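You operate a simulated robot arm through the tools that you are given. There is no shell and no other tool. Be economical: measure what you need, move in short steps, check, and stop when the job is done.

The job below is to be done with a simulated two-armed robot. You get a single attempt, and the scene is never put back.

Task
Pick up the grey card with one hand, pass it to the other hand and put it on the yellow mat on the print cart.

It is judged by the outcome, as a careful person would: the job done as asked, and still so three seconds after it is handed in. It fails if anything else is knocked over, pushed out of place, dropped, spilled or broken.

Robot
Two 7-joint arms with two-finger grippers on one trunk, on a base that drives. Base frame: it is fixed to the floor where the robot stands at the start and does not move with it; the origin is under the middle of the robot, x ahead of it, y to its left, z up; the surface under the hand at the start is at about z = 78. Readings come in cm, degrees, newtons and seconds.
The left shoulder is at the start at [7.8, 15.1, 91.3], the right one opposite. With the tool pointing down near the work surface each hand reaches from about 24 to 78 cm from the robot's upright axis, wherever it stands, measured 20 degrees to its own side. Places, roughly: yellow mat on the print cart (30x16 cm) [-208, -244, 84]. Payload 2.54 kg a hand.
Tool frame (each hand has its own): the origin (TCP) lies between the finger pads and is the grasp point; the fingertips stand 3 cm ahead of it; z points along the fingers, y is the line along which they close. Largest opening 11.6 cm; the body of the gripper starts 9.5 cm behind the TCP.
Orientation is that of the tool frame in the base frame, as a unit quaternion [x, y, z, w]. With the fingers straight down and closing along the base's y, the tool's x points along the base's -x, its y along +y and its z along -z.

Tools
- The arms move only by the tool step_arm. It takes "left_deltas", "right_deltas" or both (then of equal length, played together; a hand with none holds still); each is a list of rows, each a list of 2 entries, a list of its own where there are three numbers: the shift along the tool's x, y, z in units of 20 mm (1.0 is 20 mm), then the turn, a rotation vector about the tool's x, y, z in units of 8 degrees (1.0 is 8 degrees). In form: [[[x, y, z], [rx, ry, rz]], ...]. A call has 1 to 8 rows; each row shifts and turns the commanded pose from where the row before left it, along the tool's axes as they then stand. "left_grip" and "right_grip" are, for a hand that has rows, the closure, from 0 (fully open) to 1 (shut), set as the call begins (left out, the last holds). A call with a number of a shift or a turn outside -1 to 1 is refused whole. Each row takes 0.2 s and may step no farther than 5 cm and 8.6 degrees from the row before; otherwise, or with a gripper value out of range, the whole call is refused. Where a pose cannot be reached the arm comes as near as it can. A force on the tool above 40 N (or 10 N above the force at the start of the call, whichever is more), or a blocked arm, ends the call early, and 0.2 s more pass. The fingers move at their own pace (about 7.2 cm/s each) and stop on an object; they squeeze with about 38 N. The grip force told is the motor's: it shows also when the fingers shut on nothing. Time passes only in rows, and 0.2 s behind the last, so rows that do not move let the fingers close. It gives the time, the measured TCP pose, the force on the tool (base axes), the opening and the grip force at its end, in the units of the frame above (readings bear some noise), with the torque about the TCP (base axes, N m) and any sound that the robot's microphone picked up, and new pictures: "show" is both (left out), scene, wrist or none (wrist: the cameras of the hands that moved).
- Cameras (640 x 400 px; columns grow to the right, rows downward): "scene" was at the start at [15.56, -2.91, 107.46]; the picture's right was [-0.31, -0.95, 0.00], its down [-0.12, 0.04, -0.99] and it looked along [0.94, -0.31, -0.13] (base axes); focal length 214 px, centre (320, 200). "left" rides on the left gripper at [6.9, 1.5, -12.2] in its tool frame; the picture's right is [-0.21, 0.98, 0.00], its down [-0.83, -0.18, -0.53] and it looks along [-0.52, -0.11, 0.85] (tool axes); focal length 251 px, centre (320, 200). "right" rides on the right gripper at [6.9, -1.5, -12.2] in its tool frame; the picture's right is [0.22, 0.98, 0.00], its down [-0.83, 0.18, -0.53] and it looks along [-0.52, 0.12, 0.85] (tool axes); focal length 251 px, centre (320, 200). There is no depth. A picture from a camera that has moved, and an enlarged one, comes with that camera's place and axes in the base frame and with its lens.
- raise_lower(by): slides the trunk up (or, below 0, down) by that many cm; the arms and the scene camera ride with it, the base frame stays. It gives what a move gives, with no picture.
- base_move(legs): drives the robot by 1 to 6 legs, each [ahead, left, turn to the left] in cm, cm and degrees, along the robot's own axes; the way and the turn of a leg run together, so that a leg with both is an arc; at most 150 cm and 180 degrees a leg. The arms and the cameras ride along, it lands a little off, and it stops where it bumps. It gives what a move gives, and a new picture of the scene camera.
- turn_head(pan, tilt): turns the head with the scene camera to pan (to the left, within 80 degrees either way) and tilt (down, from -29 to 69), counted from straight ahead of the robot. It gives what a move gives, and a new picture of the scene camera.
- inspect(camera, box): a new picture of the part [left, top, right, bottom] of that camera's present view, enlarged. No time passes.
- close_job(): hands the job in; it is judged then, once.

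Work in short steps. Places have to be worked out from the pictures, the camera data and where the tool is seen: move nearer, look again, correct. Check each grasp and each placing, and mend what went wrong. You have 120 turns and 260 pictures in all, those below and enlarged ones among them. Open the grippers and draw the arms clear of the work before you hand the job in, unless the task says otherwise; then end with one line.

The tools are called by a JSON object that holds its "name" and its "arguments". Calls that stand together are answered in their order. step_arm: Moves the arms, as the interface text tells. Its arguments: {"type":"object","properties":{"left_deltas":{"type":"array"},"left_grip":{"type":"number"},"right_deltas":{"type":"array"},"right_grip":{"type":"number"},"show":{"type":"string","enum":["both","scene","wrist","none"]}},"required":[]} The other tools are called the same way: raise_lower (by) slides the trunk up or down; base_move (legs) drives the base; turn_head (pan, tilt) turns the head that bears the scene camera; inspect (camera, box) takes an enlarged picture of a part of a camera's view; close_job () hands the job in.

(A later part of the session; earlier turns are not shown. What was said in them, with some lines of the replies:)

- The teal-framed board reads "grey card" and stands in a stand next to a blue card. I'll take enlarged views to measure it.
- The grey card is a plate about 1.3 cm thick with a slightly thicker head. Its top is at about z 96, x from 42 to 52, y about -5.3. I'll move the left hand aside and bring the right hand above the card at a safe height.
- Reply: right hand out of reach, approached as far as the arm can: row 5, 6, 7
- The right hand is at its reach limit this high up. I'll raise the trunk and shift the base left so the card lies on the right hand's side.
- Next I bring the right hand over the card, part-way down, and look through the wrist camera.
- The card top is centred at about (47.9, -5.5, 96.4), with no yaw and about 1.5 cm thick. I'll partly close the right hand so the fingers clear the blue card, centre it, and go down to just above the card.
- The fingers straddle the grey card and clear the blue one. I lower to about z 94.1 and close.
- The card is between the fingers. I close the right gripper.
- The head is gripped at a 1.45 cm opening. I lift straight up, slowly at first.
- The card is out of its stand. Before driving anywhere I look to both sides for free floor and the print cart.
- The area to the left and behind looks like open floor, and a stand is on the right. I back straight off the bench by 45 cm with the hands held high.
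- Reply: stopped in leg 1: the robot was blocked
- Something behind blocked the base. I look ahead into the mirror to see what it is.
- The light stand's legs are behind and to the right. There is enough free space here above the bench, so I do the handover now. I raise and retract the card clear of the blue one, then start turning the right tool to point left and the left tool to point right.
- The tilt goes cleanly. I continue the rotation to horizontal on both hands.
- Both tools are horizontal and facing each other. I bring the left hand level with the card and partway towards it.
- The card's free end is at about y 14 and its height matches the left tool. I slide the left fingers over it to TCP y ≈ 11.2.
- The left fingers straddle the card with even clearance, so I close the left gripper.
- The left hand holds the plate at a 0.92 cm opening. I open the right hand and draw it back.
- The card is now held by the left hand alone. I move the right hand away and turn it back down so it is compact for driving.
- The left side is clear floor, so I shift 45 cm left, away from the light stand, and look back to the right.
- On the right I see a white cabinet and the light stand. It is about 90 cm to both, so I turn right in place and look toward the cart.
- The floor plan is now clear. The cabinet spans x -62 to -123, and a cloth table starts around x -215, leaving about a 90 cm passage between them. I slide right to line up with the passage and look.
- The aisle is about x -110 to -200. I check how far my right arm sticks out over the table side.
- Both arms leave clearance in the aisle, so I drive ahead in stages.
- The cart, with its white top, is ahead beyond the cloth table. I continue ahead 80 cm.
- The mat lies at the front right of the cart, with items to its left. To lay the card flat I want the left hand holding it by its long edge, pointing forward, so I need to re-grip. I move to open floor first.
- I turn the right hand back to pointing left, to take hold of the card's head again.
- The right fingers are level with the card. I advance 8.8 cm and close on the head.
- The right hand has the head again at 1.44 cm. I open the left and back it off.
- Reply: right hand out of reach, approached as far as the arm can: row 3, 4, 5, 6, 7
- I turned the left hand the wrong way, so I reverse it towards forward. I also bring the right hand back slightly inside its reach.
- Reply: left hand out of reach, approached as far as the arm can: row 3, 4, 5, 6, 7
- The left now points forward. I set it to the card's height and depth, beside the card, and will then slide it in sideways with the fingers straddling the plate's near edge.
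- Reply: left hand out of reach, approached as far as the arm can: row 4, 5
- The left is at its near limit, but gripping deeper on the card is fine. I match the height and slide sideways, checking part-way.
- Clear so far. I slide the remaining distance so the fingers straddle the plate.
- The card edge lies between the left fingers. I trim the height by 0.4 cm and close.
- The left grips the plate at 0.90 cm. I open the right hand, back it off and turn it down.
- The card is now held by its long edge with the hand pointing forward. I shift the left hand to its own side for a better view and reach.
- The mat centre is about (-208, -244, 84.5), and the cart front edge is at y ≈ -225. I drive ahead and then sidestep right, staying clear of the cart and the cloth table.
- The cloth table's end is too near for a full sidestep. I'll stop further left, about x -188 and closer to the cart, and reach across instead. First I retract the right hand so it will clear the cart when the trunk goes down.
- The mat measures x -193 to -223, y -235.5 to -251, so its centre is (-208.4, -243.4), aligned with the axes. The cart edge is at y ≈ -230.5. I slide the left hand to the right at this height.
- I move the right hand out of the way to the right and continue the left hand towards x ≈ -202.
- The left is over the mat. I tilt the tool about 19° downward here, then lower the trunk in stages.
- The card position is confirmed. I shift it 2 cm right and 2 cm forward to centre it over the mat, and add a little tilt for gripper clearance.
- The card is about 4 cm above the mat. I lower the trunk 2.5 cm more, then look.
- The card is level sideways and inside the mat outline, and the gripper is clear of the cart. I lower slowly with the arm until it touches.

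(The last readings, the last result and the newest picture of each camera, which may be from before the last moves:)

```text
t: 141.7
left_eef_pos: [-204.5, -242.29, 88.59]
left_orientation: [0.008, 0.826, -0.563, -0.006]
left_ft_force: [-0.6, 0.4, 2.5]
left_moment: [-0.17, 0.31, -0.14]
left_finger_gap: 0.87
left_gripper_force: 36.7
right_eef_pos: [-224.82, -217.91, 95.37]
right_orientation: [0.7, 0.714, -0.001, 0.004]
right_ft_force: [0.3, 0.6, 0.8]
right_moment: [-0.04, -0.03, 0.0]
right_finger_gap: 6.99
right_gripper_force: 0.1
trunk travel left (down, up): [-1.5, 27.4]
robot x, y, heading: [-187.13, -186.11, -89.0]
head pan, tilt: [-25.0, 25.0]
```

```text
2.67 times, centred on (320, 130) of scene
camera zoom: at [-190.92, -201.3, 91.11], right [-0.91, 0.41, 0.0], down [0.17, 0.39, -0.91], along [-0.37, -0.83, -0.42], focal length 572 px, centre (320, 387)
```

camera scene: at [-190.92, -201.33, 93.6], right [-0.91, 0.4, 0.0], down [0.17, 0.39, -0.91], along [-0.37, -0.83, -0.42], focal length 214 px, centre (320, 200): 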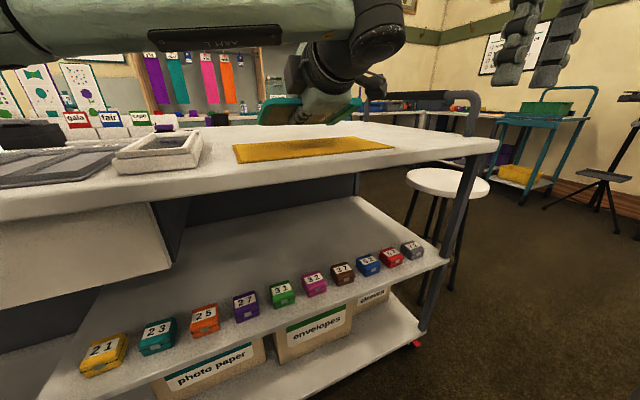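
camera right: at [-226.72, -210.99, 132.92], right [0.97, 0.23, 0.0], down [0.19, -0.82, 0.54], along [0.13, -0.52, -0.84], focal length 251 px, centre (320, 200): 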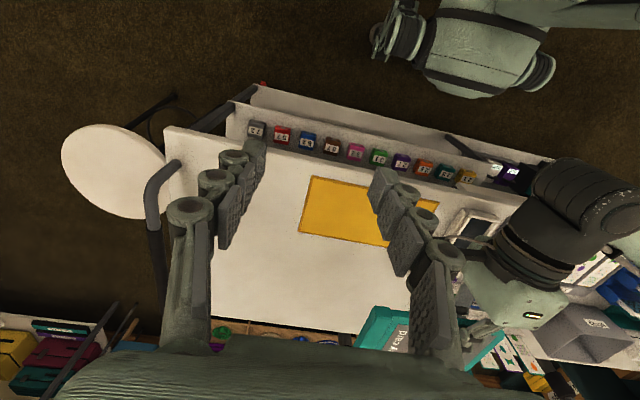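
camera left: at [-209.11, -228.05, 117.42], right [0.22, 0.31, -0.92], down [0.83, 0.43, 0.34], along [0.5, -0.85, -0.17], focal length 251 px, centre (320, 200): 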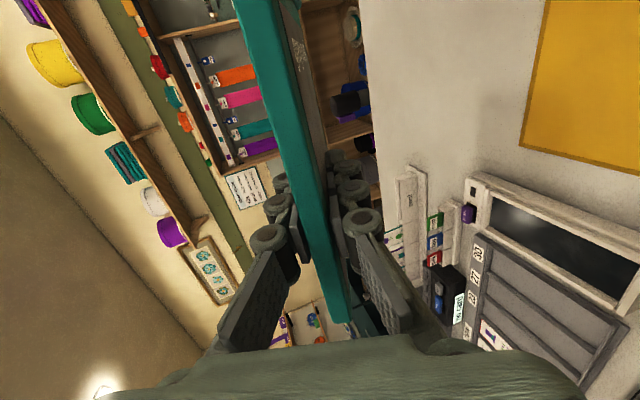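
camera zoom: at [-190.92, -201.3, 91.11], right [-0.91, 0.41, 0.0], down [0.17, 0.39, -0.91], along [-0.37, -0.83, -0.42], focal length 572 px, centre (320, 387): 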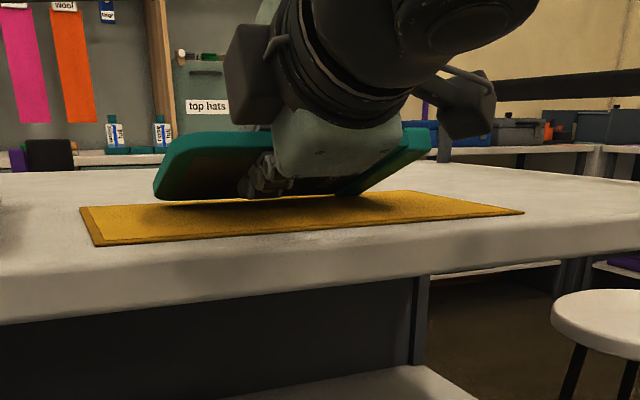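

The far edge has touched down (2.5 N). I open the left fingers only a little, retract 1.5 cm, and check whether the card stays put.

{"name": "step_arm", "arguments": {"left_deltas": [[[0, 0, 0], [0, 0, 0]], [[0, 0, 0], [0, 0, 0]]], "left_grip": 0.83, "show": "none"}}

{"name": "inspect", "arguments": {"camera": "scene", "box": [200, 60, 440, 200]}}

{"name": "step_arm", "arguments": {"left_deltas": [[[0, 0, -0.4], [0, 0, 0]], [[0, 0, -0.4], [0, 0, 0]]], "show": "none"}}

{"name": "inspect", "arguments": {"camera": "scene", "box": [200, 60, 440, 200]}}

{"name": "inspect", "arguments": {"camera": "right", "box": [220, 200, 460, 350]}}

```text
t: 142.3
left_eef_pos: [-204.53, -242.23, 88.51]
left_orientation: [0.008, 0.827, -0.562, -0.006]
left_ft_force: [-0.4, -0.2, -0.6]
left_moment: [-0.01, 0.0, -0.02]
left_finger_gap: 2.01
left_gripper_force: 0.7
right_eef_pos: [-224.85, -217.93, 95.25]
right_orientation: [0.701, 0.714, -0.001, 0.004]
right_ft_force: [0.5, -0.6, 0.8]
right_moment: [-0.02, -0.01, 0.0]
right_finger_gap: 6.95
right_gripper_force: 0.0
trunk travel left (down, up): [-1.5, 27.4]
robot x, y, heading: [-187.18, -186.23, -88.8]
head pan, tilt: [-25.0, 25.0]
```

```text
2.67 times, centred on (320, 130) of scene
camera zoom: at [-190.92, -201.32, 91.1], right [-0.91, 0.41, 0.0], down [0.17, 0.39, -0.91], along [-0.37, -0.83, -0.42], focal length 572 px, centre (320, 387)
```

zoom: 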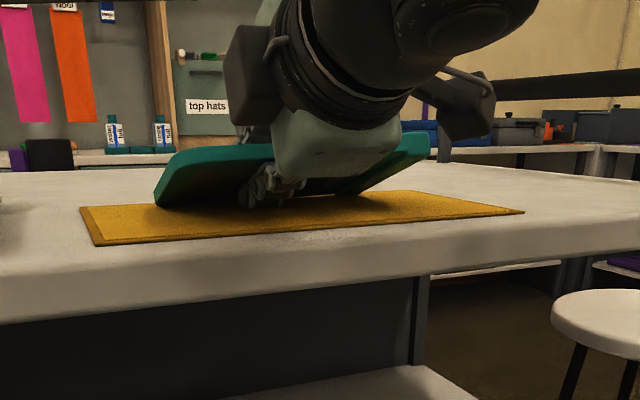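

```text
t: 142.9
left_eef_pos: [-204.45, -240.55, 88.93]
left_orientation: [0.007, 0.827, -0.562, -0.006]
left_ft_force: [-0.1, -1.5, -1.2]
left_moment: [-0.01, 0.03, -0.02]
left_finger_gap: 2.0
left_gripper_force: 0.3
right_eef_pos: [-224.75, -217.98, 95.28]
right_orientation: [0.7, 0.714, 0.0, 0.004]
right_ft_force: [-0.6, 0.0, -0.5]
right_moment: [0.01, 0.0, 0.01]
right_finger_gap: 6.93
right_gripper_force: 0.1
trunk travel left (down, up): [-1.5, 27.4]
robot x, y, heading: [-187.26, -186.08, -88.7]
head pan, tilt: [-25.0, 25.0]
```

```text
2.67 times, centred on (320, 130) of scene
camera zoom: at [-190.92, -201.32, 91.1], right [-0.91, 0.41, 0.0], down [0.17, 0.39, -0.91], along [-0.37, -0.83, -0.42], focal length 572 px, centre (320, 387)
```

zoom: 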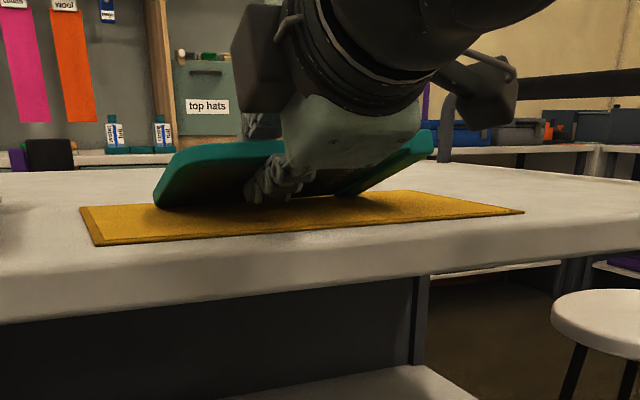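

```text
2.67 times, centred on (340, 275) of right
camera zoom: at [-226.68, -210.99, 107.43], right [0.97, 0.23, 0.0], down [0.2, -0.82, 0.54], along [0.13, -0.52, -0.84], focal length 670 px, centre (267, 0)
```

zoom: 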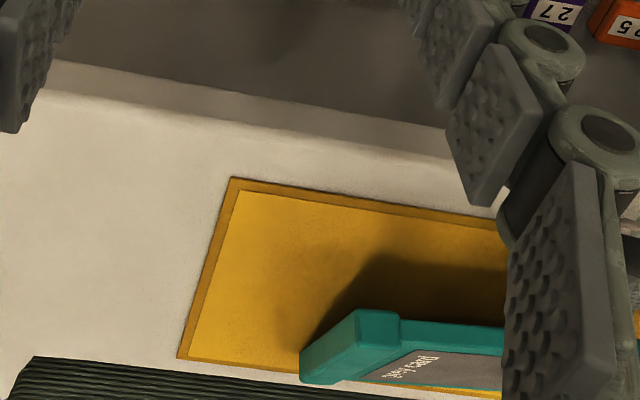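

The card stays in place while the fingers slide. I continue retracting, then check.

{"name": "step_arm", "arguments": {"left_deltas": [[[0, 0.05, -0.5], [0, 0, 0]], [[0, 0.05, -0.5], [0, 0, 0]]], "show": "none"}}

{"name": "inspect", "arguments": {"camera": "scene", "box": [200, 60, 440, 200]}}

{"name": "inspect", "arguments": {"camera": "right", "box": [220, 200, 460, 350]}}

```text
t: 143.5
left_eef_pos: [-204.3, -238.69, 89.68]
left_orientation: [0.007, 0.827, -0.562, -0.006]
left_ft_force: [0.2, 0.7, 0.2]
left_moment: [0.01, 0.01, -0.01]
left_finger_gap: 2.02
left_gripper_force: 0.4
right_eef_pos: [-224.8, -217.91, 95.41]
right_orientation: [0.7, 0.714, 0.0, 0.004]
right_ft_force: [0.1, -0.1, 0.5]
right_moment: [0.04, 0.04, 0.01]
right_finger_gap: 6.96
right_gripper_force: 0.0
trunk travel left (down, up): [-1.5, 27.4]
robot x, y, heading: [-187.3, -186.03, -88.9]
head pan, tilt: [-25.0, 25.0]
```

```text
2.67 times, centred on (320, 130) of scene
camera zoom: at [-190.92, -201.32, 91.1], right [-0.91, 0.41, 0.0], down [0.17, 0.39, -0.91], along [-0.37, -0.83, -0.42], focal length 572 px, centre (320, 387)
```

zoom: 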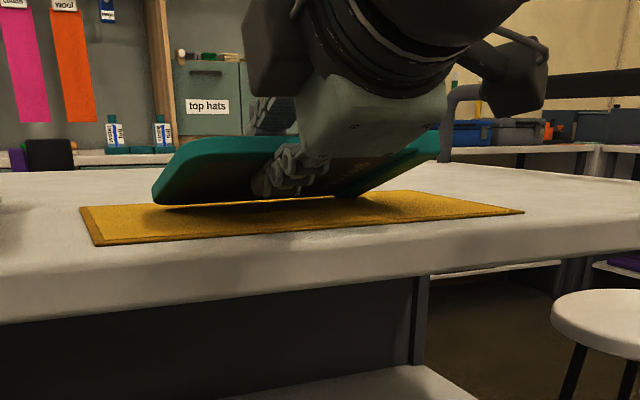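

```text
2.67 times, centred on (340, 275) of right
camera zoom: at [-226.68, -210.99, 107.43], right [0.97, 0.23, 0.0], down [0.2, -0.82, 0.54], along [0.13, -0.52, -0.84], focal length 670 px, centre (267, 0)
```

zoom: 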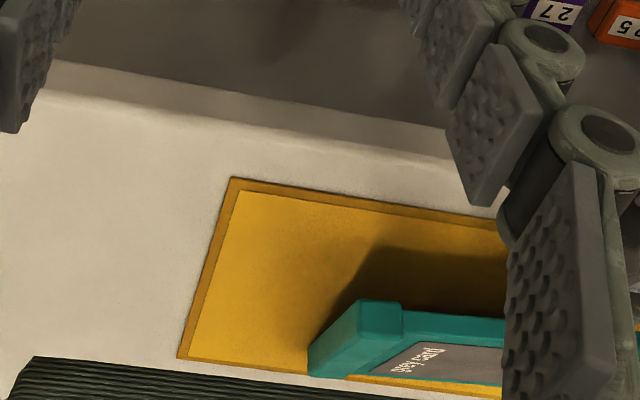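

The body is now clear of the cart edge, but the card came back slightly. I lower the hand a bit and forward, so the card leans more on the mat.

{"name": "step_arm", "arguments": {"left_deltas": [[[0, 0.25, 0.25], [0, 0, 0]], [[0, 0.25, 0.2], [0, 0, 0]]], "show": "none"}}

{"name": "inspect", "arguments": {"camera": "scene", "box": [200, 60, 440, 200]}}

{"name": "inspect", "arguments": {"camera": "right", "box": [220, 200, 460, 350]}}

```text
t: 144.1
left_eef_pos: [-204.53, -239.24, 88.49]
left_orientation: [0.007, 0.827, -0.562, -0.006]
left_ft_force: [-0.9, 0.1, 0.8]
left_moment: [-0.01, 0.02, 0.01]
left_finger_gap: 2.0
left_gripper_force: 0.3
right_eef_pos: [-224.9, -217.91, 95.37]
right_orientation: [0.7, 0.714, 0.0, 0.005]
right_ft_force: [-0.3, -0.6, -0.4]
right_moment: [0.02, -0.03, 0.03]
right_finger_gap: 6.97
right_gripper_force: 0.0
trunk travel left (down, up): [-1.5, 27.4]
robot x, y, heading: [-187.62, -186.25, -88.8]
head pan, tilt: [-25.0, 25.0]
```

```text
2.67 times, centred on (320, 130) of scene
camera zoom: at [-190.92, -201.32, 91.1], right [-0.91, 0.41, 0.0], down [0.17, 0.39, -0.91], along [-0.37, -0.83, -0.42], focal length 572 px, centre (320, 387)
```

zoom: 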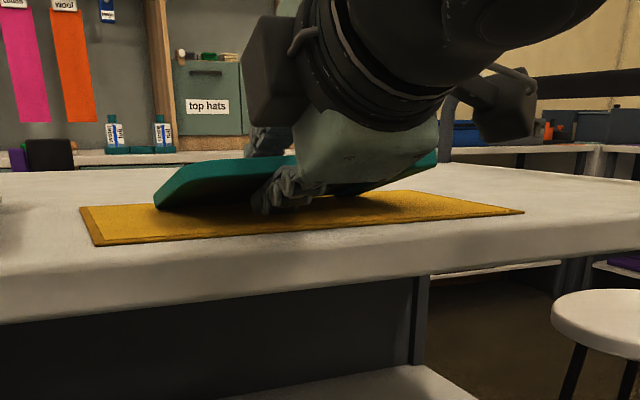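

```text
2.67 times, centred on (340, 275) of right
camera zoom: at [-226.68, -210.99, 107.43], right [0.97, 0.23, 0.0], down [0.2, -0.82, 0.54], along [0.13, -0.52, -0.84], focal length 670 px, centre (267, 0)
```

zoom: 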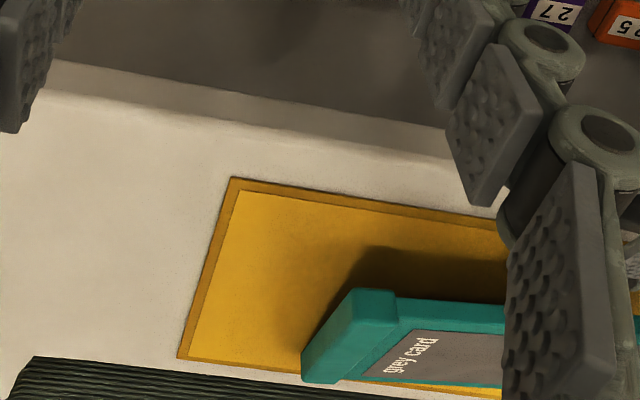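

The card is flatter and back in place. I pull the fingers out horizontally so the card lowers as they leave.

{"name": "step_arm", "arguments": {"left_deltas": [[[0, 0.36, -0.92], [0, 0, 0]], [[0, 0.36, -0.92], [0, 0, 0]]], "show": "none"}}

{"name": "inspect", "arguments": {"camera": "scene", "box": [200, 60, 440, 200]}}

{"name": "inspect", "arguments": {"camera": "right", "box": [220, 200, 460, 350]}}

```text
t: 144.7
left_eef_pos: [-204.29, -235.32, 88.43]
left_orientation: [0.008, 0.827, -0.562, -0.006]
left_ft_force: [0.0, 0.3, -1.3]
left_moment: [-0.02, 0.0, -0.02]
left_finger_gap: 2.0
left_gripper_force: 1.0
right_eef_pos: [-224.74, -217.92, 95.4]
right_orientation: [0.7, 0.714, -0.002, 0.004]
right_ft_force: [0.2, -0.4, -0.2]
right_moment: [0.02, 0.01, -0.02]
right_finger_gap: 6.97
right_gripper_force: 0.2
trunk travel left (down, up): [-1.5, 27.4]
robot x, y, heading: [-187.3, -186.25, -88.8]
head pan, tilt: [-25.0, 25.0]
```

```text
2.67 times, centred on (320, 130) of scene
camera zoom: at [-190.92, -201.32, 91.1], right [-0.91, 0.41, 0.0], down [0.17, 0.39, -0.91], along [-0.37, -0.83, -0.42], focal length 572 px, centre (320, 387)
```

zoom: 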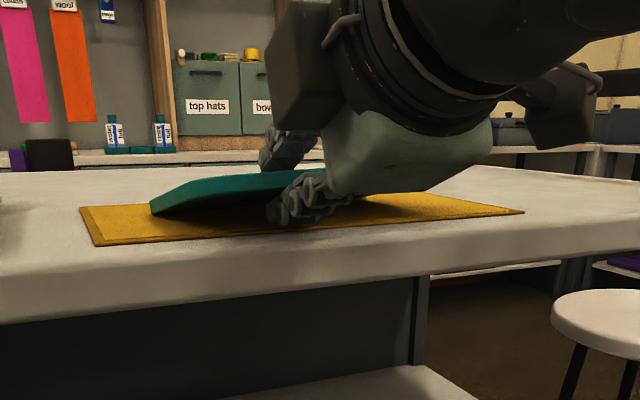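

```text
2.67 times, centred on (340, 275) of right
camera zoom: at [-226.68, -210.98, 107.43], right [0.97, 0.23, 0.0], down [0.2, -0.82, 0.54], along [0.13, -0.52, -0.84], focal length 670 px, centre (267, 0)
```

zoom: 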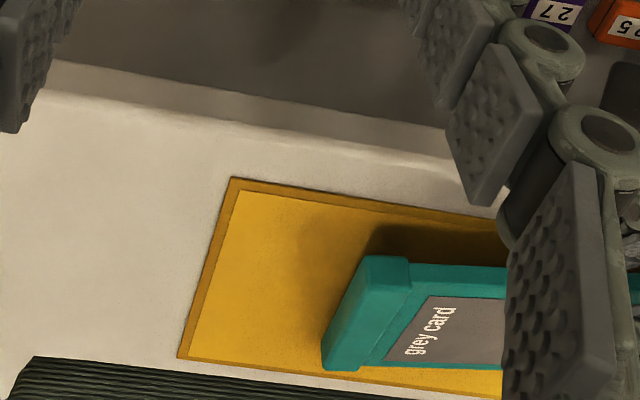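

The card's far edge is at about y -248, still on the mat. I withdraw the last few centimetres and look.

{"name": "step_arm", "arguments": {"left_deltas": [[[0, 0.36, -0.92], [0, 0, 0]], [[0, 0.36, -0.92], [0, 0, 0]], [[0, 0.36, -0.92], [0, 0, 0]]], "show": "none"}}

{"name": "inspect", "arguments": {"camera": "scene", "box": [200, 60, 440, 200]}}

{"name": "inspect", "arguments": {"camera": "right", "box": [200, 150, 520, 350]}}

```text
t: 145.5
left_eef_pos: [-204.17, -229.51, 88.54]
left_orientation: [0.007, 0.827, -0.562, -0.006]
left_ft_force: [-0.6, -0.2, -0.3]
left_moment: [-0.01, -0.01, 0.0]
left_finger_gap: 2.0
left_gripper_force: 0.3
right_eef_pos: [-224.9, -217.98, 95.33]
right_orientation: [0.701, 0.713, 0.0, 0.004]
right_ft_force: [0.3, -1.1, 0.2]
right_moment: [0.01, -0.04, 0.03]
right_finger_gap: 6.95
right_gripper_force: 0.1
trunk travel left (down, up): [-1.5, 27.4]
robot x, y, heading: [-187.51, -186.02, -89.0]
head pan, tilt: [-25.0, 25.0]
```

```text
2.67 times, centred on (320, 130) of scene
camera zoom: at [-190.92, -201.32, 91.1], right [-0.91, 0.41, 0.0], down [0.17, 0.39, -0.91], along [-0.37, -0.83, -0.42], focal length 572 px, centre (320, 387)
```

zoom: 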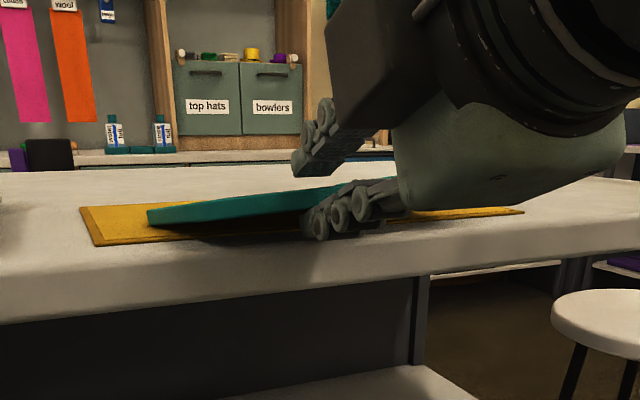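

```text
2.00 times, centred on (360, 250) of right
camera zoom: at [-226.68, -210.99, 107.43], right [0.97, 0.23, 0.0], down [0.2, -0.82, 0.54], along [0.13, -0.52, -0.84], focal length 503 px, centre (240, 100)
```

zoom: 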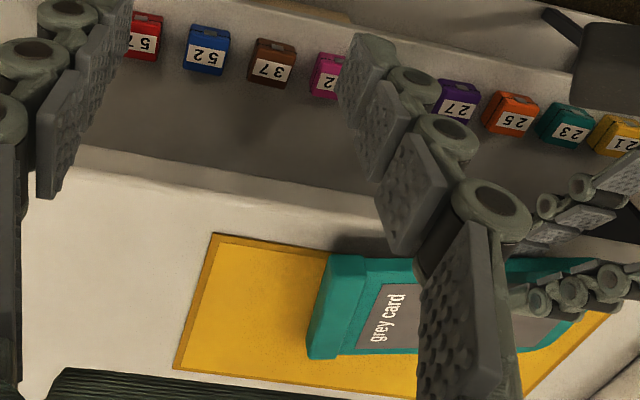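

The card has been dragged back about 3 cm. I withdraw fully, then push it forward with closed fingers against its near edge.

{"name": "step_arm", "arguments": {"left_deltas": [[[0, 0.36, -0.92], [0, 0, 0]], [[0, 0.36, -0.92], [0, 0, 0]], [[0, 0, 0], [0, 0, 0]]], "show": "none"}}

{"name": "inspect", "arguments": {"camera": "scene", "box": [200, 60, 440, 200]}}

{"name": "inspect", "arguments": {"camera": "right", "box": [200, 150, 520, 350]}}

```text
t: 146.3
left_eef_pos: [-204.13, -225.46, 88.45]
left_orientation: [0.007, 0.827, -0.562, -0.006]
left_ft_force: [0.6, -0.2, 0.0]
left_moment: [-0.01, -0.01, -0.01]
left_finger_gap: 1.99
left_gripper_force: 0.0
right_eef_pos: [-224.82, -217.95, 95.41]
right_orientation: [0.701, 0.713, 0.0, 0.005]
right_ft_force: [0.4, -0.4, -0.5]
right_moment: [0.0, 0.0, 0.0]
right_finger_gap: 6.94
right_gripper_force: 0.1
trunk travel left (down, up): [-1.5, 27.4]
robot x, y, heading: [-187.25, -185.96, -89.0]
head pan, tilt: [-25.0, 25.0]
```

```text
2.67 times, centred on (320, 130) of scene
camera zoom: at [-190.92, -201.32, 91.1], right [-0.91, 0.41, 0.0], down [0.17, 0.39, -0.91], along [-0.37, -0.83, -0.42], focal length 572 px, centre (320, 387)
```

zoom: 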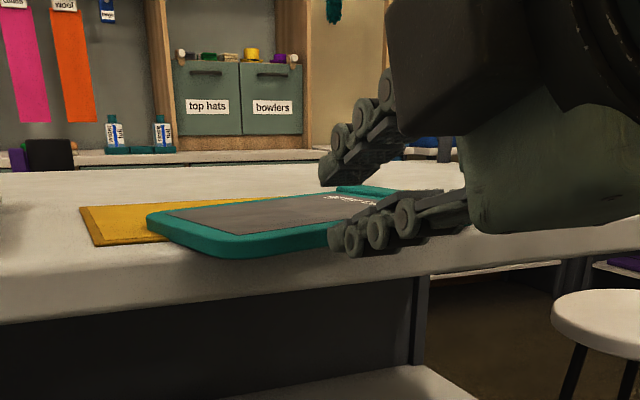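

```text
2.00 times, centred on (360, 250) of right
camera zoom: at [-226.68, -210.98, 107.43], right [0.97, 0.23, 0.0], down [0.2, -0.82, 0.54], along [0.13, -0.52, -0.84], focal length 503 px, centre (240, 100)
```

zoom: 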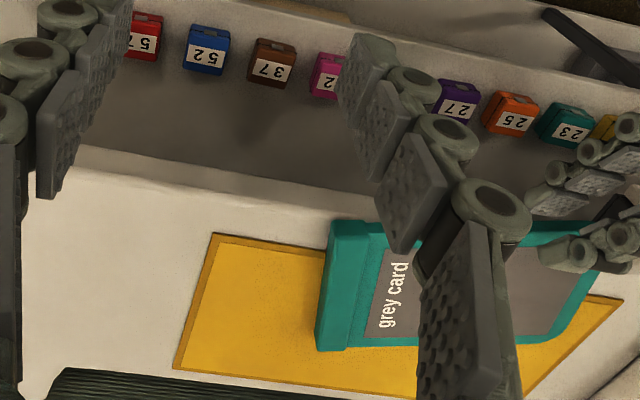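

The card lies flat but is off the mat's near edge and yawed about 10–15°, with its left end nearer me. I set up closed fingers at a steeper angle to push the near edge forward at its left end.

{"name": "step_arm", "arguments": {"left_deltas": [[[0, -0.46, -0.86], [0, 0, 0]], [[0, -0.46, -0.86], [0, 0, 0]], [[0, 0, 0], [-1, 0, 0]], [[0, 0, 0], [-1, 0, 0]], [[0, 0, 0], [-1, 0, 0]], [[-0.9, 0, 0], [0, 0, 0]], [[-0.9, 0, 0], [0, 0, 0]]], "left_grip": 1, "show": "wrist"}}

{"name": "turn_head", "arguments": {"pan": -25, "tilt": 35}}

{"name": "inspect", "arguments": {"camera": "right", "box": [200, 150, 620, 400]}}

```text
t: 147.9
left_eef_pos: [-200.39, -222.98, 91.47]
left_orientation: [0.009, 0.926, -0.378, -0.005]
left_ft_force: [-0.1, -0.3, -1.3]
left_moment: [-0.02, 0.0, 0.02]
left_finger_gap: 0.0
left_gripper_force: 28.8
right_eef_pos: [-224.93, -218.07, 95.41]
right_orientation: [0.7, 0.714, -0.001, 0.004]
right_ft_force: [0.2, -0.4, -0.2]
right_moment: [0.02, -0.04, -0.04]
right_finger_gap: 6.95
right_gripper_force: 0.0
trunk travel left (down, up): [-1.5, 27.4]
robot x, y, heading: [-187.26, -185.91, -88.8]
head pan, tilt: [-25.0, 25.0]
camera left: at [-207.11, -213.28, 99.18], right [0.23, 0.69, -0.68], down [0.83, 0.23, 0.51], along [0.51, -0.68, -0.53], focal length 251 px, centre (320, 200)
```

left: 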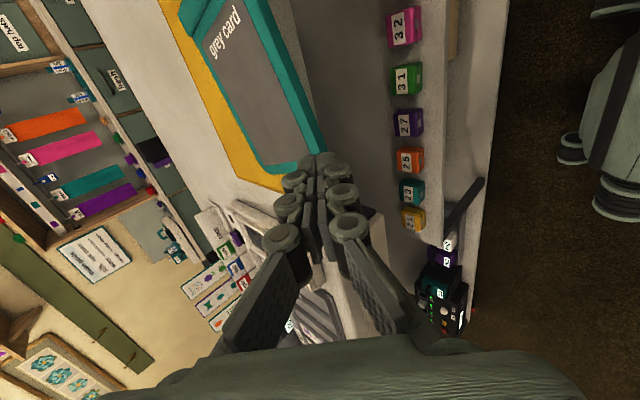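

```text
t: 148.6
left_eef_pos: [-200.31, -222.88, 91.46]
left_orientation: [0.009, 0.926, -0.377, -0.004]
left_ft_force: [-0.2, 0.8, -0.4]
left_moment: [-0.02, 0.01, 0.01]
left_finger_gap: 0.01
left_gripper_force: 28.1
right_eef_pos: [-224.95, -217.99, 95.3]
right_orientation: [0.701, 0.713, 0.0, 0.005]
right_ft_force: [-0.9, 0.2, 0.2]
right_moment: [0.03, 0.02, 0.02]
right_finger_gap: 6.95
right_gripper_force: 0.0
trunk travel left (down, up): [-1.5, 27.4]
robot x, y, heading: [-187.34, -185.96, -88.8]
head pan, tilt: [-25.0, 35.0]
camera scene: at [-190.75, -200.95, 89.53], right [-0.91, 0.41, 0.0], down [0.23, 0.52, -0.82], along [-0.33, -0.75, -0.57], focal length 214 px, centre (320, 200)
```

scene: 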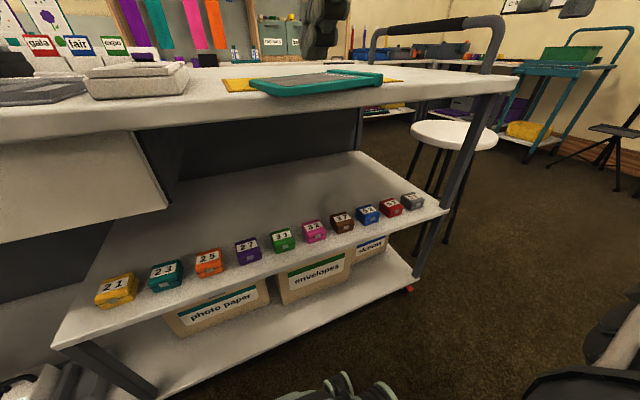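

```text
1.52 times, centred on (410, 275) of right
camera zoom: at [-226.68, -210.98, 107.43], right [0.97, 0.23, 0.0], down [0.2, -0.82, 0.54], along [0.13, -0.52, -0.84], focal length 383 px, centre (183, 86)
```

zoom: 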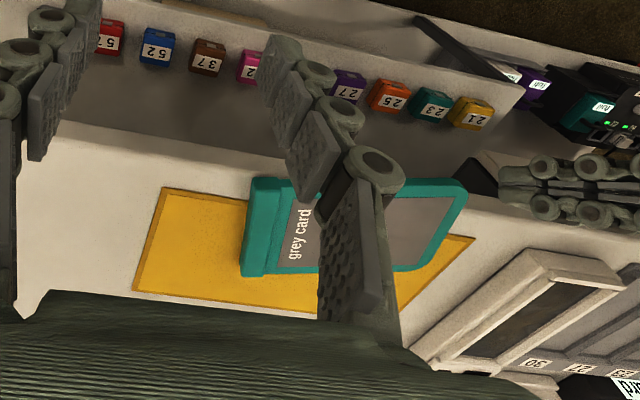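

The card centre is about (-205.7, -236.4), with 12° of yaw. I lower the closed fingertips to card-edge height in front of the cart and push the left end forward gently.

{"name": "step_arm", "arguments": {"left_deltas": [[[0, 0.6, 0.6], [0, 0, 0]], [[0, 0.6, 0.6], [0, 0, 0]], [[0, -0.5, 0.5], [0, 0, 0]], [[0, -0.5, 0.5], [0, 0, 0]]], "show": "scene"}}

{"name": "inspect", "arguments": {"camera": "scene", "box": [180, 40, 420, 160]}}

```text
t: 149.6
left_eef_pos: [-200.34, -225.53, 87.85]
left_orientation: [0.011, 0.926, -0.378, -0.004]
left_ft_force: [0.2, 0.4, -0.5]
left_moment: [0.0, 0.0, 0.0]
left_finger_gap: 0.0
left_gripper_force: 28.4
right_eef_pos: [-224.85, -217.81, 95.32]
right_orientation: [0.7, 0.714, 0.0, 0.004]
right_ft_force: [-1.2, -0.1, -0.8]
right_moment: [-0.02, 0.0, 0.0]
right_finger_gap: 6.98
right_gripper_force: 0.0
trunk travel left (down, up): [-1.5, 27.4]
robot x, y, heading: [-187.39, -186.0, -89.0]
head pan, tilt: [-25.0, 35.0]
camera scene: at [-190.75, -200.94, 89.51], right [-0.91, 0.41, 0.0], down [0.23, 0.53, -0.82], along [-0.33, -0.75, -0.57], focal length 214 px, centre (320, 200)
```

scene: 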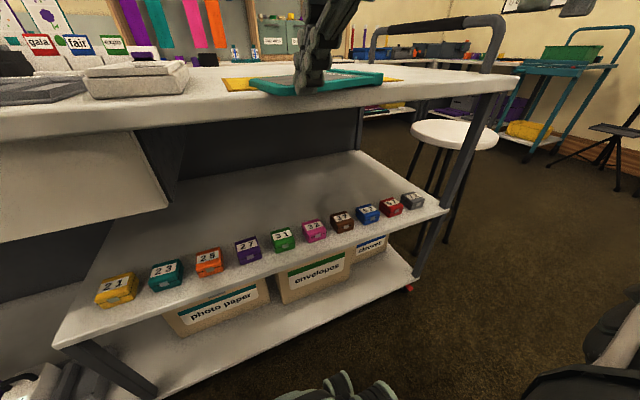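

```text
2.67 times, centred on (300, 100) of scene
camera zoom: at [-190.75, -200.94, 89.51], right [-0.91, 0.41, 0.0], down [0.23, 0.53, -0.82], along [-0.33, -0.75, -0.57], focal length 572 px, centre (373, 467)
```

zoom: 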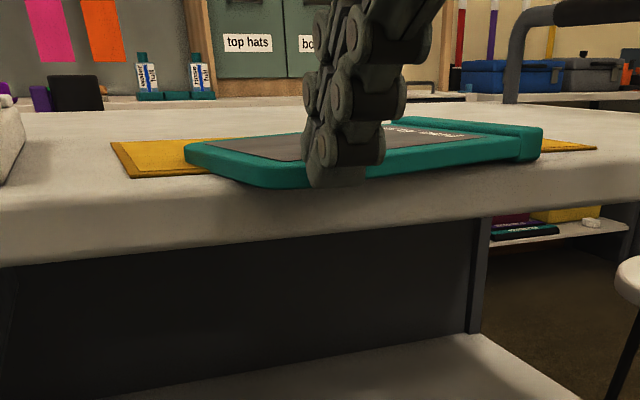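

The fingertips are right at the near edge. I raise them 0.3 cm for safety and push forward about 3 cm.

{"name": "step_arm", "arguments": {"left_deltas": [[[0, -0.1, -0.1], [0, 0, 0]], [[0, -0.35, 0.35], [0, 0, 0]], [[0, -0.35, 0.35], [0, 0, 0]], [[0, -0.35, 0.35], [0, 0, 0]]], "show": "none"}}

{"name": "inspect", "arguments": {"camera": "right", "box": [200, 150, 620, 400]}}

{"name": "inspect", "arguments": {"camera": "scene", "box": [180, 40, 420, 160]}}

```text
t: 150.6
left_eef_pos: [-200.56, -228.77, 88.18]
left_orientation: [0.009, 0.926, -0.378, -0.005]
left_ft_force: [0.8, 0.9, 2.7]
left_moment: [-0.02, -0.08, 0.01]
left_finger_gap: 0.0
left_gripper_force: 28.5
right_eef_pos: [-224.74, -217.83, 95.34]
right_orientation: [0.701, 0.714, -0.001, 0.005]
right_ft_force: [1.6, -0.2, 0.4]
right_moment: [-0.03, 0.01, 0.02]
right_finger_gap: 6.99
right_gripper_force: 0.0
trunk travel left (down, up): [-1.5, 27.4]
robot x, y, heading: [-187.55, -186.05, -89.0]
head pan, tilt: [-25.0, 35.0]
```

```text
1.52 times, centred on (410, 275) of right
camera zoom: at [-226.68, -210.96, 107.45], right [0.97, 0.23, 0.0], down [0.2, -0.82, 0.54], along [0.13, -0.52, -0.84], focal length 383 px, centre (183, 86)
```

zoom: 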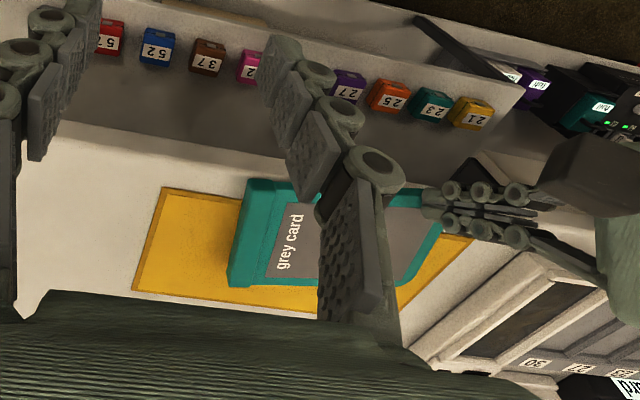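

```text
2.67 times, centred on (300, 100) of scene
camera zoom: at [-190.75, -200.93, 89.54], right [-0.91, 0.41, 0.0], down [0.23, 0.52, -0.82], along [-0.33, -0.75, -0.57], focal length 572 px, centre (373, 467)
```

zoom: 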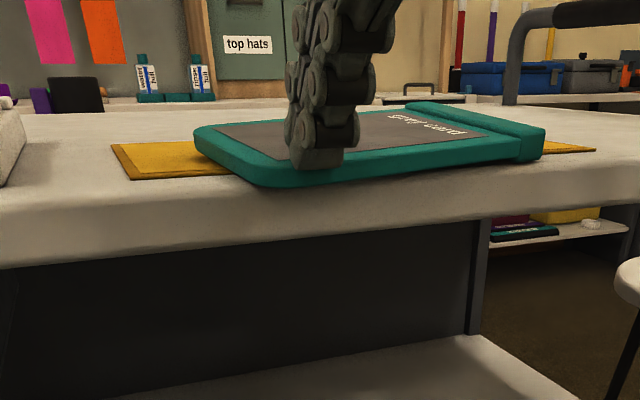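

The fingertips rode onto the card's top, and the card moves with them under light pressure. I use that, dragging forward another 3 cm, and check.

{"name": "step_arm", "arguments": {"left_deltas": [[[0, -0.32, 0.38], [0, 0, 0]], [[0, -0.35, 0.35], [0, 0, 0]], [[0, -0.35, 0.35], [0, 0, 0]]], "show": "none"}}

{"name": "inspect", "arguments": {"camera": "right", "box": [200, 150, 620, 400]}}

{"name": "inspect", "arguments": {"camera": "scene", "box": [180, 40, 420, 160]}}

```text
t: 151.4
left_eef_pos: [-200.75, -231.44, 88.42]
left_orientation: [0.008, 0.925, -0.381, -0.005]
left_ft_force: [-0.1, 5.8, 21.8]
left_moment: [-0.14, -0.12, 0.05]
left_finger_gap: 0.0
left_gripper_force: 28.8
right_eef_pos: [-224.74, -217.82, 95.54]
right_orientation: [0.7, 0.714, -0.002, 0.006]
right_ft_force: [-0.2, 1.0, 0.5]
right_moment: [0.01, -0.02, 0.02]
right_finger_gap: 6.95
right_gripper_force: 0.0
trunk travel left (down, up): [-1.5, 27.4]
robot x, y, heading: [-187.11, -186.45, -89.1]
head pan, tilt: [-25.0, 35.0]
```

```text
1.52 times, centred on (410, 275) of right
camera zoom: at [-226.65, -210.8, 107.53], right [0.97, 0.23, 0.0], down [0.2, -0.82, 0.54], along [0.13, -0.53, -0.84], focal length 383 px, centre (183, 86)
```

zoom: 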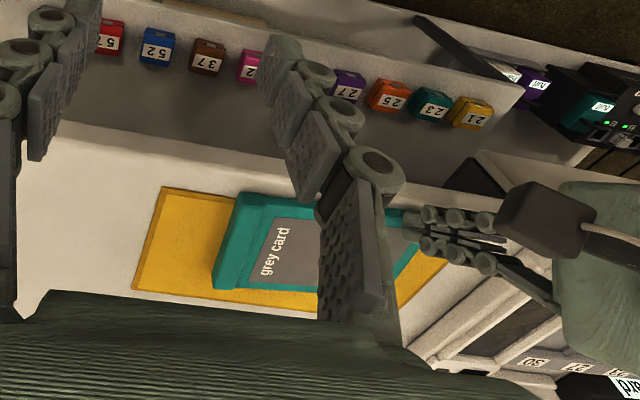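

```text
2.67 times, centred on (300, 100) of scene
camera zoom: at [-190.73, -200.81, 89.59], right [-0.91, 0.41, 0.0], down [0.23, 0.52, -0.82], along [-0.33, -0.75, -0.57], focal length 572 px, centre (373, 467)
```

zoom: 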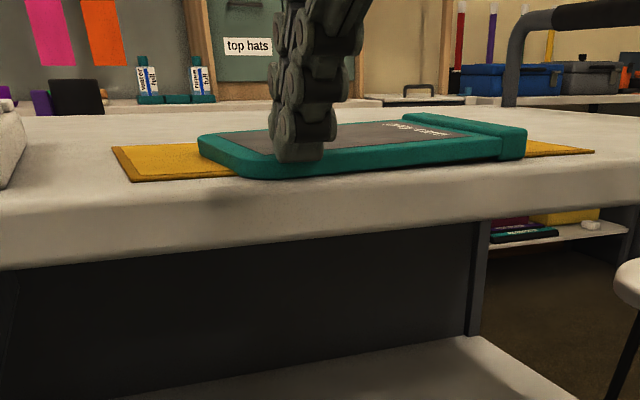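

It works, but 22 N is more pressure than needed. I ease up 0.35 cm and continue forward 3 cm.

{"name": "step_arm", "arguments": {"left_deltas": [[[0, -0.13, -0.13], [0, 0, 0]], [[0, -0.35, 0.35], [0, 0, 0]], [[0, -0.35, 0.35], [0, 0, 0]], [[0, -0.35, 0.35], [0, 0, 0]]], "show": "none"}}

{"name": "inspect", "arguments": {"camera": "right", "box": [200, 150, 620, 400]}}

{"name": "inspect", "arguments": {"camera": "scene", "box": [180, 40, 420, 160]}}

```text
t: 152.4
left_eef_pos: [-200.6, -234.71, 88.5]
left_orientation: [0.009, 0.925, -0.379, -0.005]
left_ft_force: [0.2, 2.9, 10.6]
left_moment: [-0.06, -0.03, -0.01]
left_finger_gap: 0.0
left_gripper_force: 28.7
right_eef_pos: [-224.85, -217.97, 95.42]
right_orientation: [0.7, 0.714, -0.001, 0.004]
right_ft_force: [-0.2, 0.6, -0.1]
right_moment: [0.0, 0.0, 0.01]
right_finger_gap: 6.95
right_gripper_force: 0.1
trunk travel left (down, up): [-1.5, 27.4]
robot x, y, heading: [-187.11, -186.08, -89.0]
head pan, tilt: [-25.0, 35.0]
```

```text
1.52 times, centred on (410, 275) of right
camera zoom: at [-226.66, -210.89, 107.47], right [0.97, 0.23, 0.0], down [0.2, -0.82, 0.54], along [0.13, -0.53, -0.84], focal length 383 px, centre (183, 86)
```

zoom: 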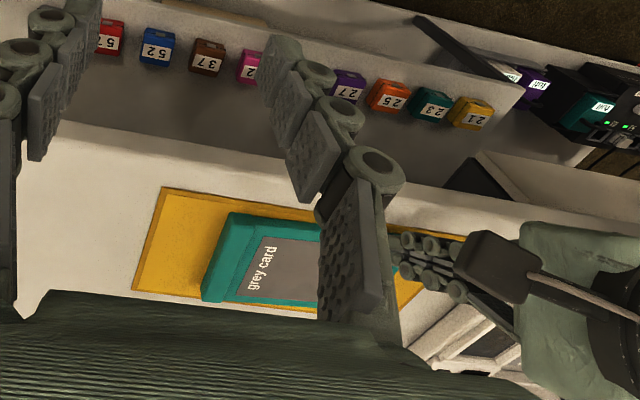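

```text
2.67 times, centred on (300, 100) of scene
camera zoom: at [-190.74, -200.88, 89.55], right [-0.91, 0.41, 0.0], down [0.23, 0.52, -0.82], along [-0.33, -0.75, -0.57], focal length 572 px, centre (373, 467)
```

zoom: 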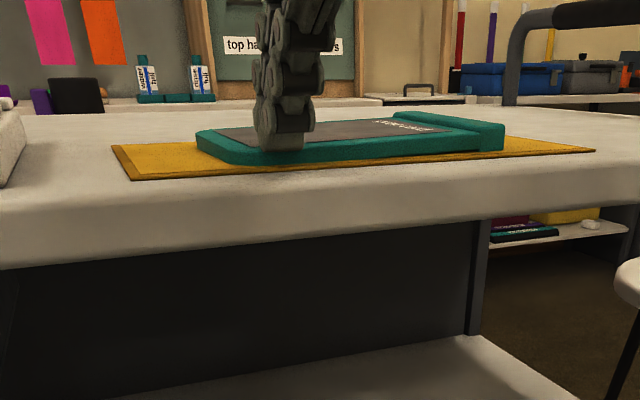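

The card is now on the mat and nearly square to it. I nudge it another 0.9 cm forward, then lift off.

{"name": "step_arm", "arguments": {"left_deltas": [[[0, -0.16, 0.16], [0, 0, 0]], [[0, -0.16, 0.16], [0, 0, 0]], [[0, -0.3, -0.3], [0, 0, 0]], [[0, -0.6, -0.6], [0, 0, 0]], [[0, -0.6, -0.6], [0, 0, 0]]], "show": "none"}}

{"name": "inspect", "arguments": {"camera": "right", "box": [200, 150, 620, 400]}}

{"name": "inspect", "arguments": {"camera": "scene", "box": [180, 40, 420, 160]}}

```text
t: 153.6
left_eef_pos: [-200.61, -235.75, 92.85]
left_orientation: [0.01, 0.926, -0.378, -0.004]
left_ft_force: [0.8, -0.5, -0.5]
left_moment: [0.01, 0.02, 0.01]
left_finger_gap: 0.01
left_gripper_force: 28.4
right_eef_pos: [-224.75, -217.96, 95.32]
right_orientation: [0.7, 0.715, 0.0, 0.004]
right_ft_force: [-0.6, 0.7, 0.3]
right_moment: [-0.01, -0.02, 0.02]
right_finger_gap: 6.98
right_gripper_force: 0.2
trunk travel left (down, up): [-1.5, 27.4]
robot x, y, heading: [-187.09, -186.06, -88.9]
head pan, tilt: [-25.0, 35.0]
```

```text
1.52 times, centred on (410, 275) of right
camera zoom: at [-226.68, -210.98, 107.43], right [0.97, 0.23, 0.0], down [0.2, -0.82, 0.54], along [0.13, -0.52, -0.84], focal length 383 px, centre (183, 86)
```

zoom: 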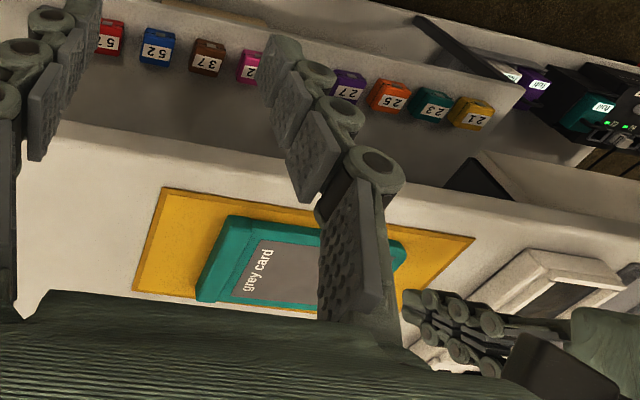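

```text
2.67 times, centred on (300, 100) of scene
camera zoom: at [-190.75, -200.95, 89.52], right [-0.91, 0.41, 0.0], down [0.23, 0.52, -0.82], along [-0.33, -0.75, -0.57], focal length 572 px, centre (373, 467)
```

zoom: 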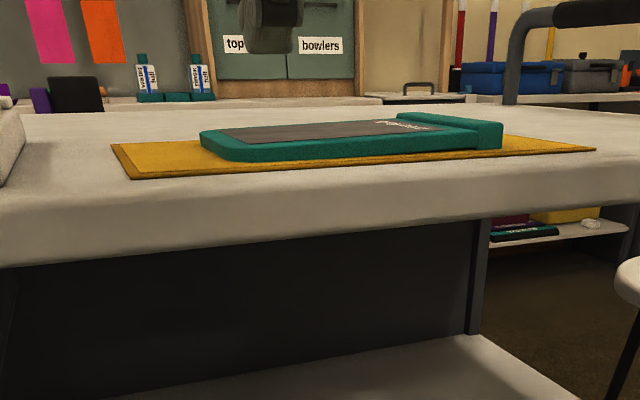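

The card lies flat and fully on the mat. I raise the trunk, draw the left arm back, open both grippers and check from above.

{"name": "raise_lower", "arguments": {"by": 22}}

{"name": "base_move", "arguments": {"legs": [[0, 10, 0]]}}

{"name": "step_arm", "arguments": {"left_deltas": [[[-1, 0, 0], [0, 0, 0]], [[-1, 0, 0], [0, 0, 0]], [[-1, 0, 0], [0, 0, 0]], [[-1, 0, 0], [0, 0, 0]], [[-1, 0, 0], [0, 0, 0]], [[-1, 0, 0], [0, 0, 0]]], "right_deltas": [[[0, 0, 0], [0, 0, 0]], [[0, 0, 0], [0, 0, 0]], [[0, 0, 0], [0, 0, 0]], [[0, 0, 0], [0, 0, 0]], [[0, 0, 0], [0, 0, 0]], [[0, 0, 0], [0, 0, 0]]], "left_grip": 0, "right_grip": 0, "show": "none"}}

{"name": "turn_head", "arguments": {"pan": -25, "tilt": 40}}

```text
t: 155.9
left_eef_pos: [-200.74, -235.72, 114.83]
left_orientation: [0.008, 0.926, -0.378, -0.003]
left_ft_force: [0.4, -1.0, -0.7]
left_moment: [-0.01, 0.04, -0.01]
left_finger_gap: 0.0
left_gripper_force: 28.7
right_eef_pos: [-224.94, -217.9, 117.21]
right_orientation: [0.7, 0.714, -0.001, 0.004]
right_ft_force: [0.4, 0.9, 0.9]
right_moment: [-0.01, -0.04, 0.01]
right_finger_gap: 6.95
right_gripper_force: 0.1
trunk travel left (down, up): [-23.5, 5.4]
robot x, y, heading: [-187.49, -185.76, -89.0]
head pan, tilt: [-25.0, 35.0]
```

```text
t: 157.6
left_eef_pos: [-190.7, -235.6, 114.77]
left_orientation: [0.009, 0.926, -0.378, -0.005]
left_ft_force: [0.3, 0.9, 1.2]
left_moment: [-0.01, 0.03, -0.04]
left_finger_gap: 0.0
left_gripper_force: 29.0
right_eef_pos: [-214.93, -217.76, 117.39]
right_orientation: [0.699, 0.715, -0.001, 0.004]
right_ft_force: [-0.4, 0.2, 0.6]
right_moment: [0.0, 0.01, -0.01]
right_finger_gap: 6.96
right_gripper_force: 0.2
trunk travel left (down, up): [-23.5, 5.4]
robot x, y, heading: [-177.07, -186.08, -88.8]
head pan, tilt: [-25.0, 35.0]
camera scene: at [-180.72, -200.76, 111.53], right [-0.91, 0.41, 0.0], down [0.23, 0.52, -0.82], along [-0.33, -0.75, -0.57], focal length 214 px, centre (320, 200)
```

scene: 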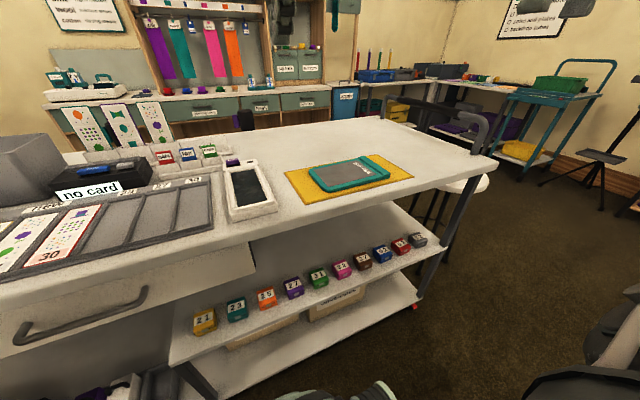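

```text
t: 158.9
left_eef_pos: [-178.64, -235.6, 114.8]
left_orientation: [0.009, 0.926, -0.377, -0.005]
left_ft_force: [-0.3, 0.2, -0.6]
left_moment: [0.01, -0.02, -0.01]
left_finger_gap: 11.61
left_gripper_force: 0.1
right_eef_pos: [-214.88, -217.71, 117.35]
right_orientation: [0.699, 0.715, -0.001, 0.004]
right_ft_force: [0.3, -0.5, 0.7]
right_moment: [-0.02, 0.0, -0.03]
right_finger_gap: 11.57
right_gripper_force: 0.1
trunk travel left (down, up): [-23.5, 5.4]
robot x, y, heading: [-177.35, -185.59, -88.9]
head pan, tilt: [-25.0, 35.0]
```

```text
t: 159.6
left_eef_pos: [-178.57, -235.64, 114.76]
left_orientation: [0.008, 0.926, -0.378, -0.005]
left_ft_force: [-0.1, 0.4, 0.0]
left_moment: [-0.02, 0.0, -0.02]
left_finger_gap: 11.59
left_gripper_force: 0.0
right_eef_pos: [-214.79, -217.77, 117.27]
right_orientation: [0.7, 0.714, -0.001, 0.005]
right_ft_force: [-0.5, -0.8, 0.2]
right_moment: [0.0, 0.0, 0.0]
right_finger_gap: 11.61
right_gripper_force: 0.1
trunk travel left (down, up): [-23.5, 5.4]
robot x, y, heading: [-177.15, -186.03, -89.0]
head pan, tilt: [-25.0, 40.0]
camera scene: at [-180.62, -200.48, 110.77], right [-0.91, 0.41, 0.0], down [0.26, 0.59, -0.77], along [-0.31, -0.7, -0.64], focal length 214 px, centre (320, 200)
```

scene: 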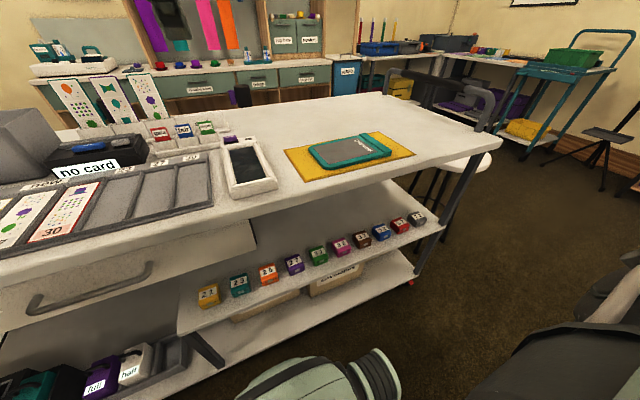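

The card sits flat and well inside the mat, and nothing else on the cart has moved. I back off a little the way I came, so the arms are clear.

{"name": "base_move", "arguments": {"legs": [[-17, 0, 0]]}}

{"name": "inspect", "arguments": {"camera": "scene", "box": [220, 80, 480, 240]}}

```text
t: 161.1
left_eef_pos: [-179.14, -218.89, 114.94]
left_orientation: [0.01, 0.926, -0.378, -0.005]
left_ft_force: [-0.2, -0.2, -0.2]
left_moment: [0.0, 0.0, 0.04]
left_finger_gap: 11.61
left_gripper_force: 0.1
right_eef_pos: [-215.31, -200.95, 117.39]
right_orientation: [0.701, 0.713, -0.001, 0.004]
right_ft_force: [0.2, -0.1, 0.5]
right_moment: [-0.06, 0.02, 0.05]
right_finger_gap: 11.59
right_gripper_force: 0.1
trunk travel left (down, up): [-23.5, 5.4]
robot x, y, heading: [-177.13, -169.04, -89.0]
head pan, tilt: [-25.0, 40.0]
camera scene: at [-180.96, -183.81, 110.78], right [-0.91, 0.41, 0.0], down [0.26, 0.59, -0.77], along [-0.31, -0.7, -0.64], focal length 214 px, centre (320, 200)
```

scene: 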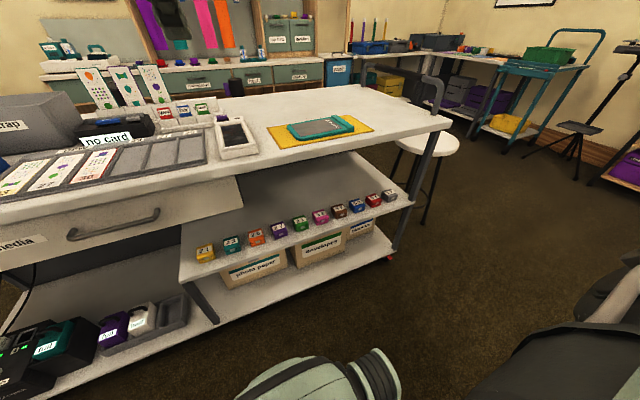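

```text
2.46 times, centred on (350, 160) of scene
camera zoom: at [-180.96, -183.81, 110.78], right [-0.91, 0.41, 0.0], down [0.26, 0.59, -0.77], along [-0.31, -0.7, -0.64], focal length 528 px, centre (246, 298)
```

zoom: 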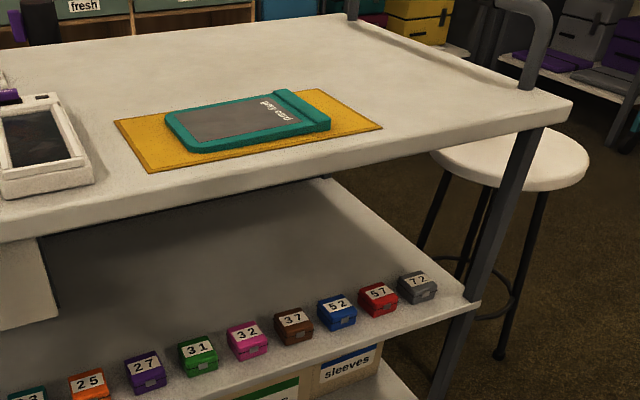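

The card rests flat on the yellow mat, both grippers are open and the arms are clear, so I hand the job in.

{"name": "close_job", "arguments": {}}

```text
The job is handed in.
```

The grey card lies flat on the yellow mat on the print cart: the right hand picked it up, and after the hand-over the left hand put it down. It slid partly off the mat on release, so I pushed it back with closed fingers. The base bumped something behind it once, probably the light stand, and I saw nothing knocked over.
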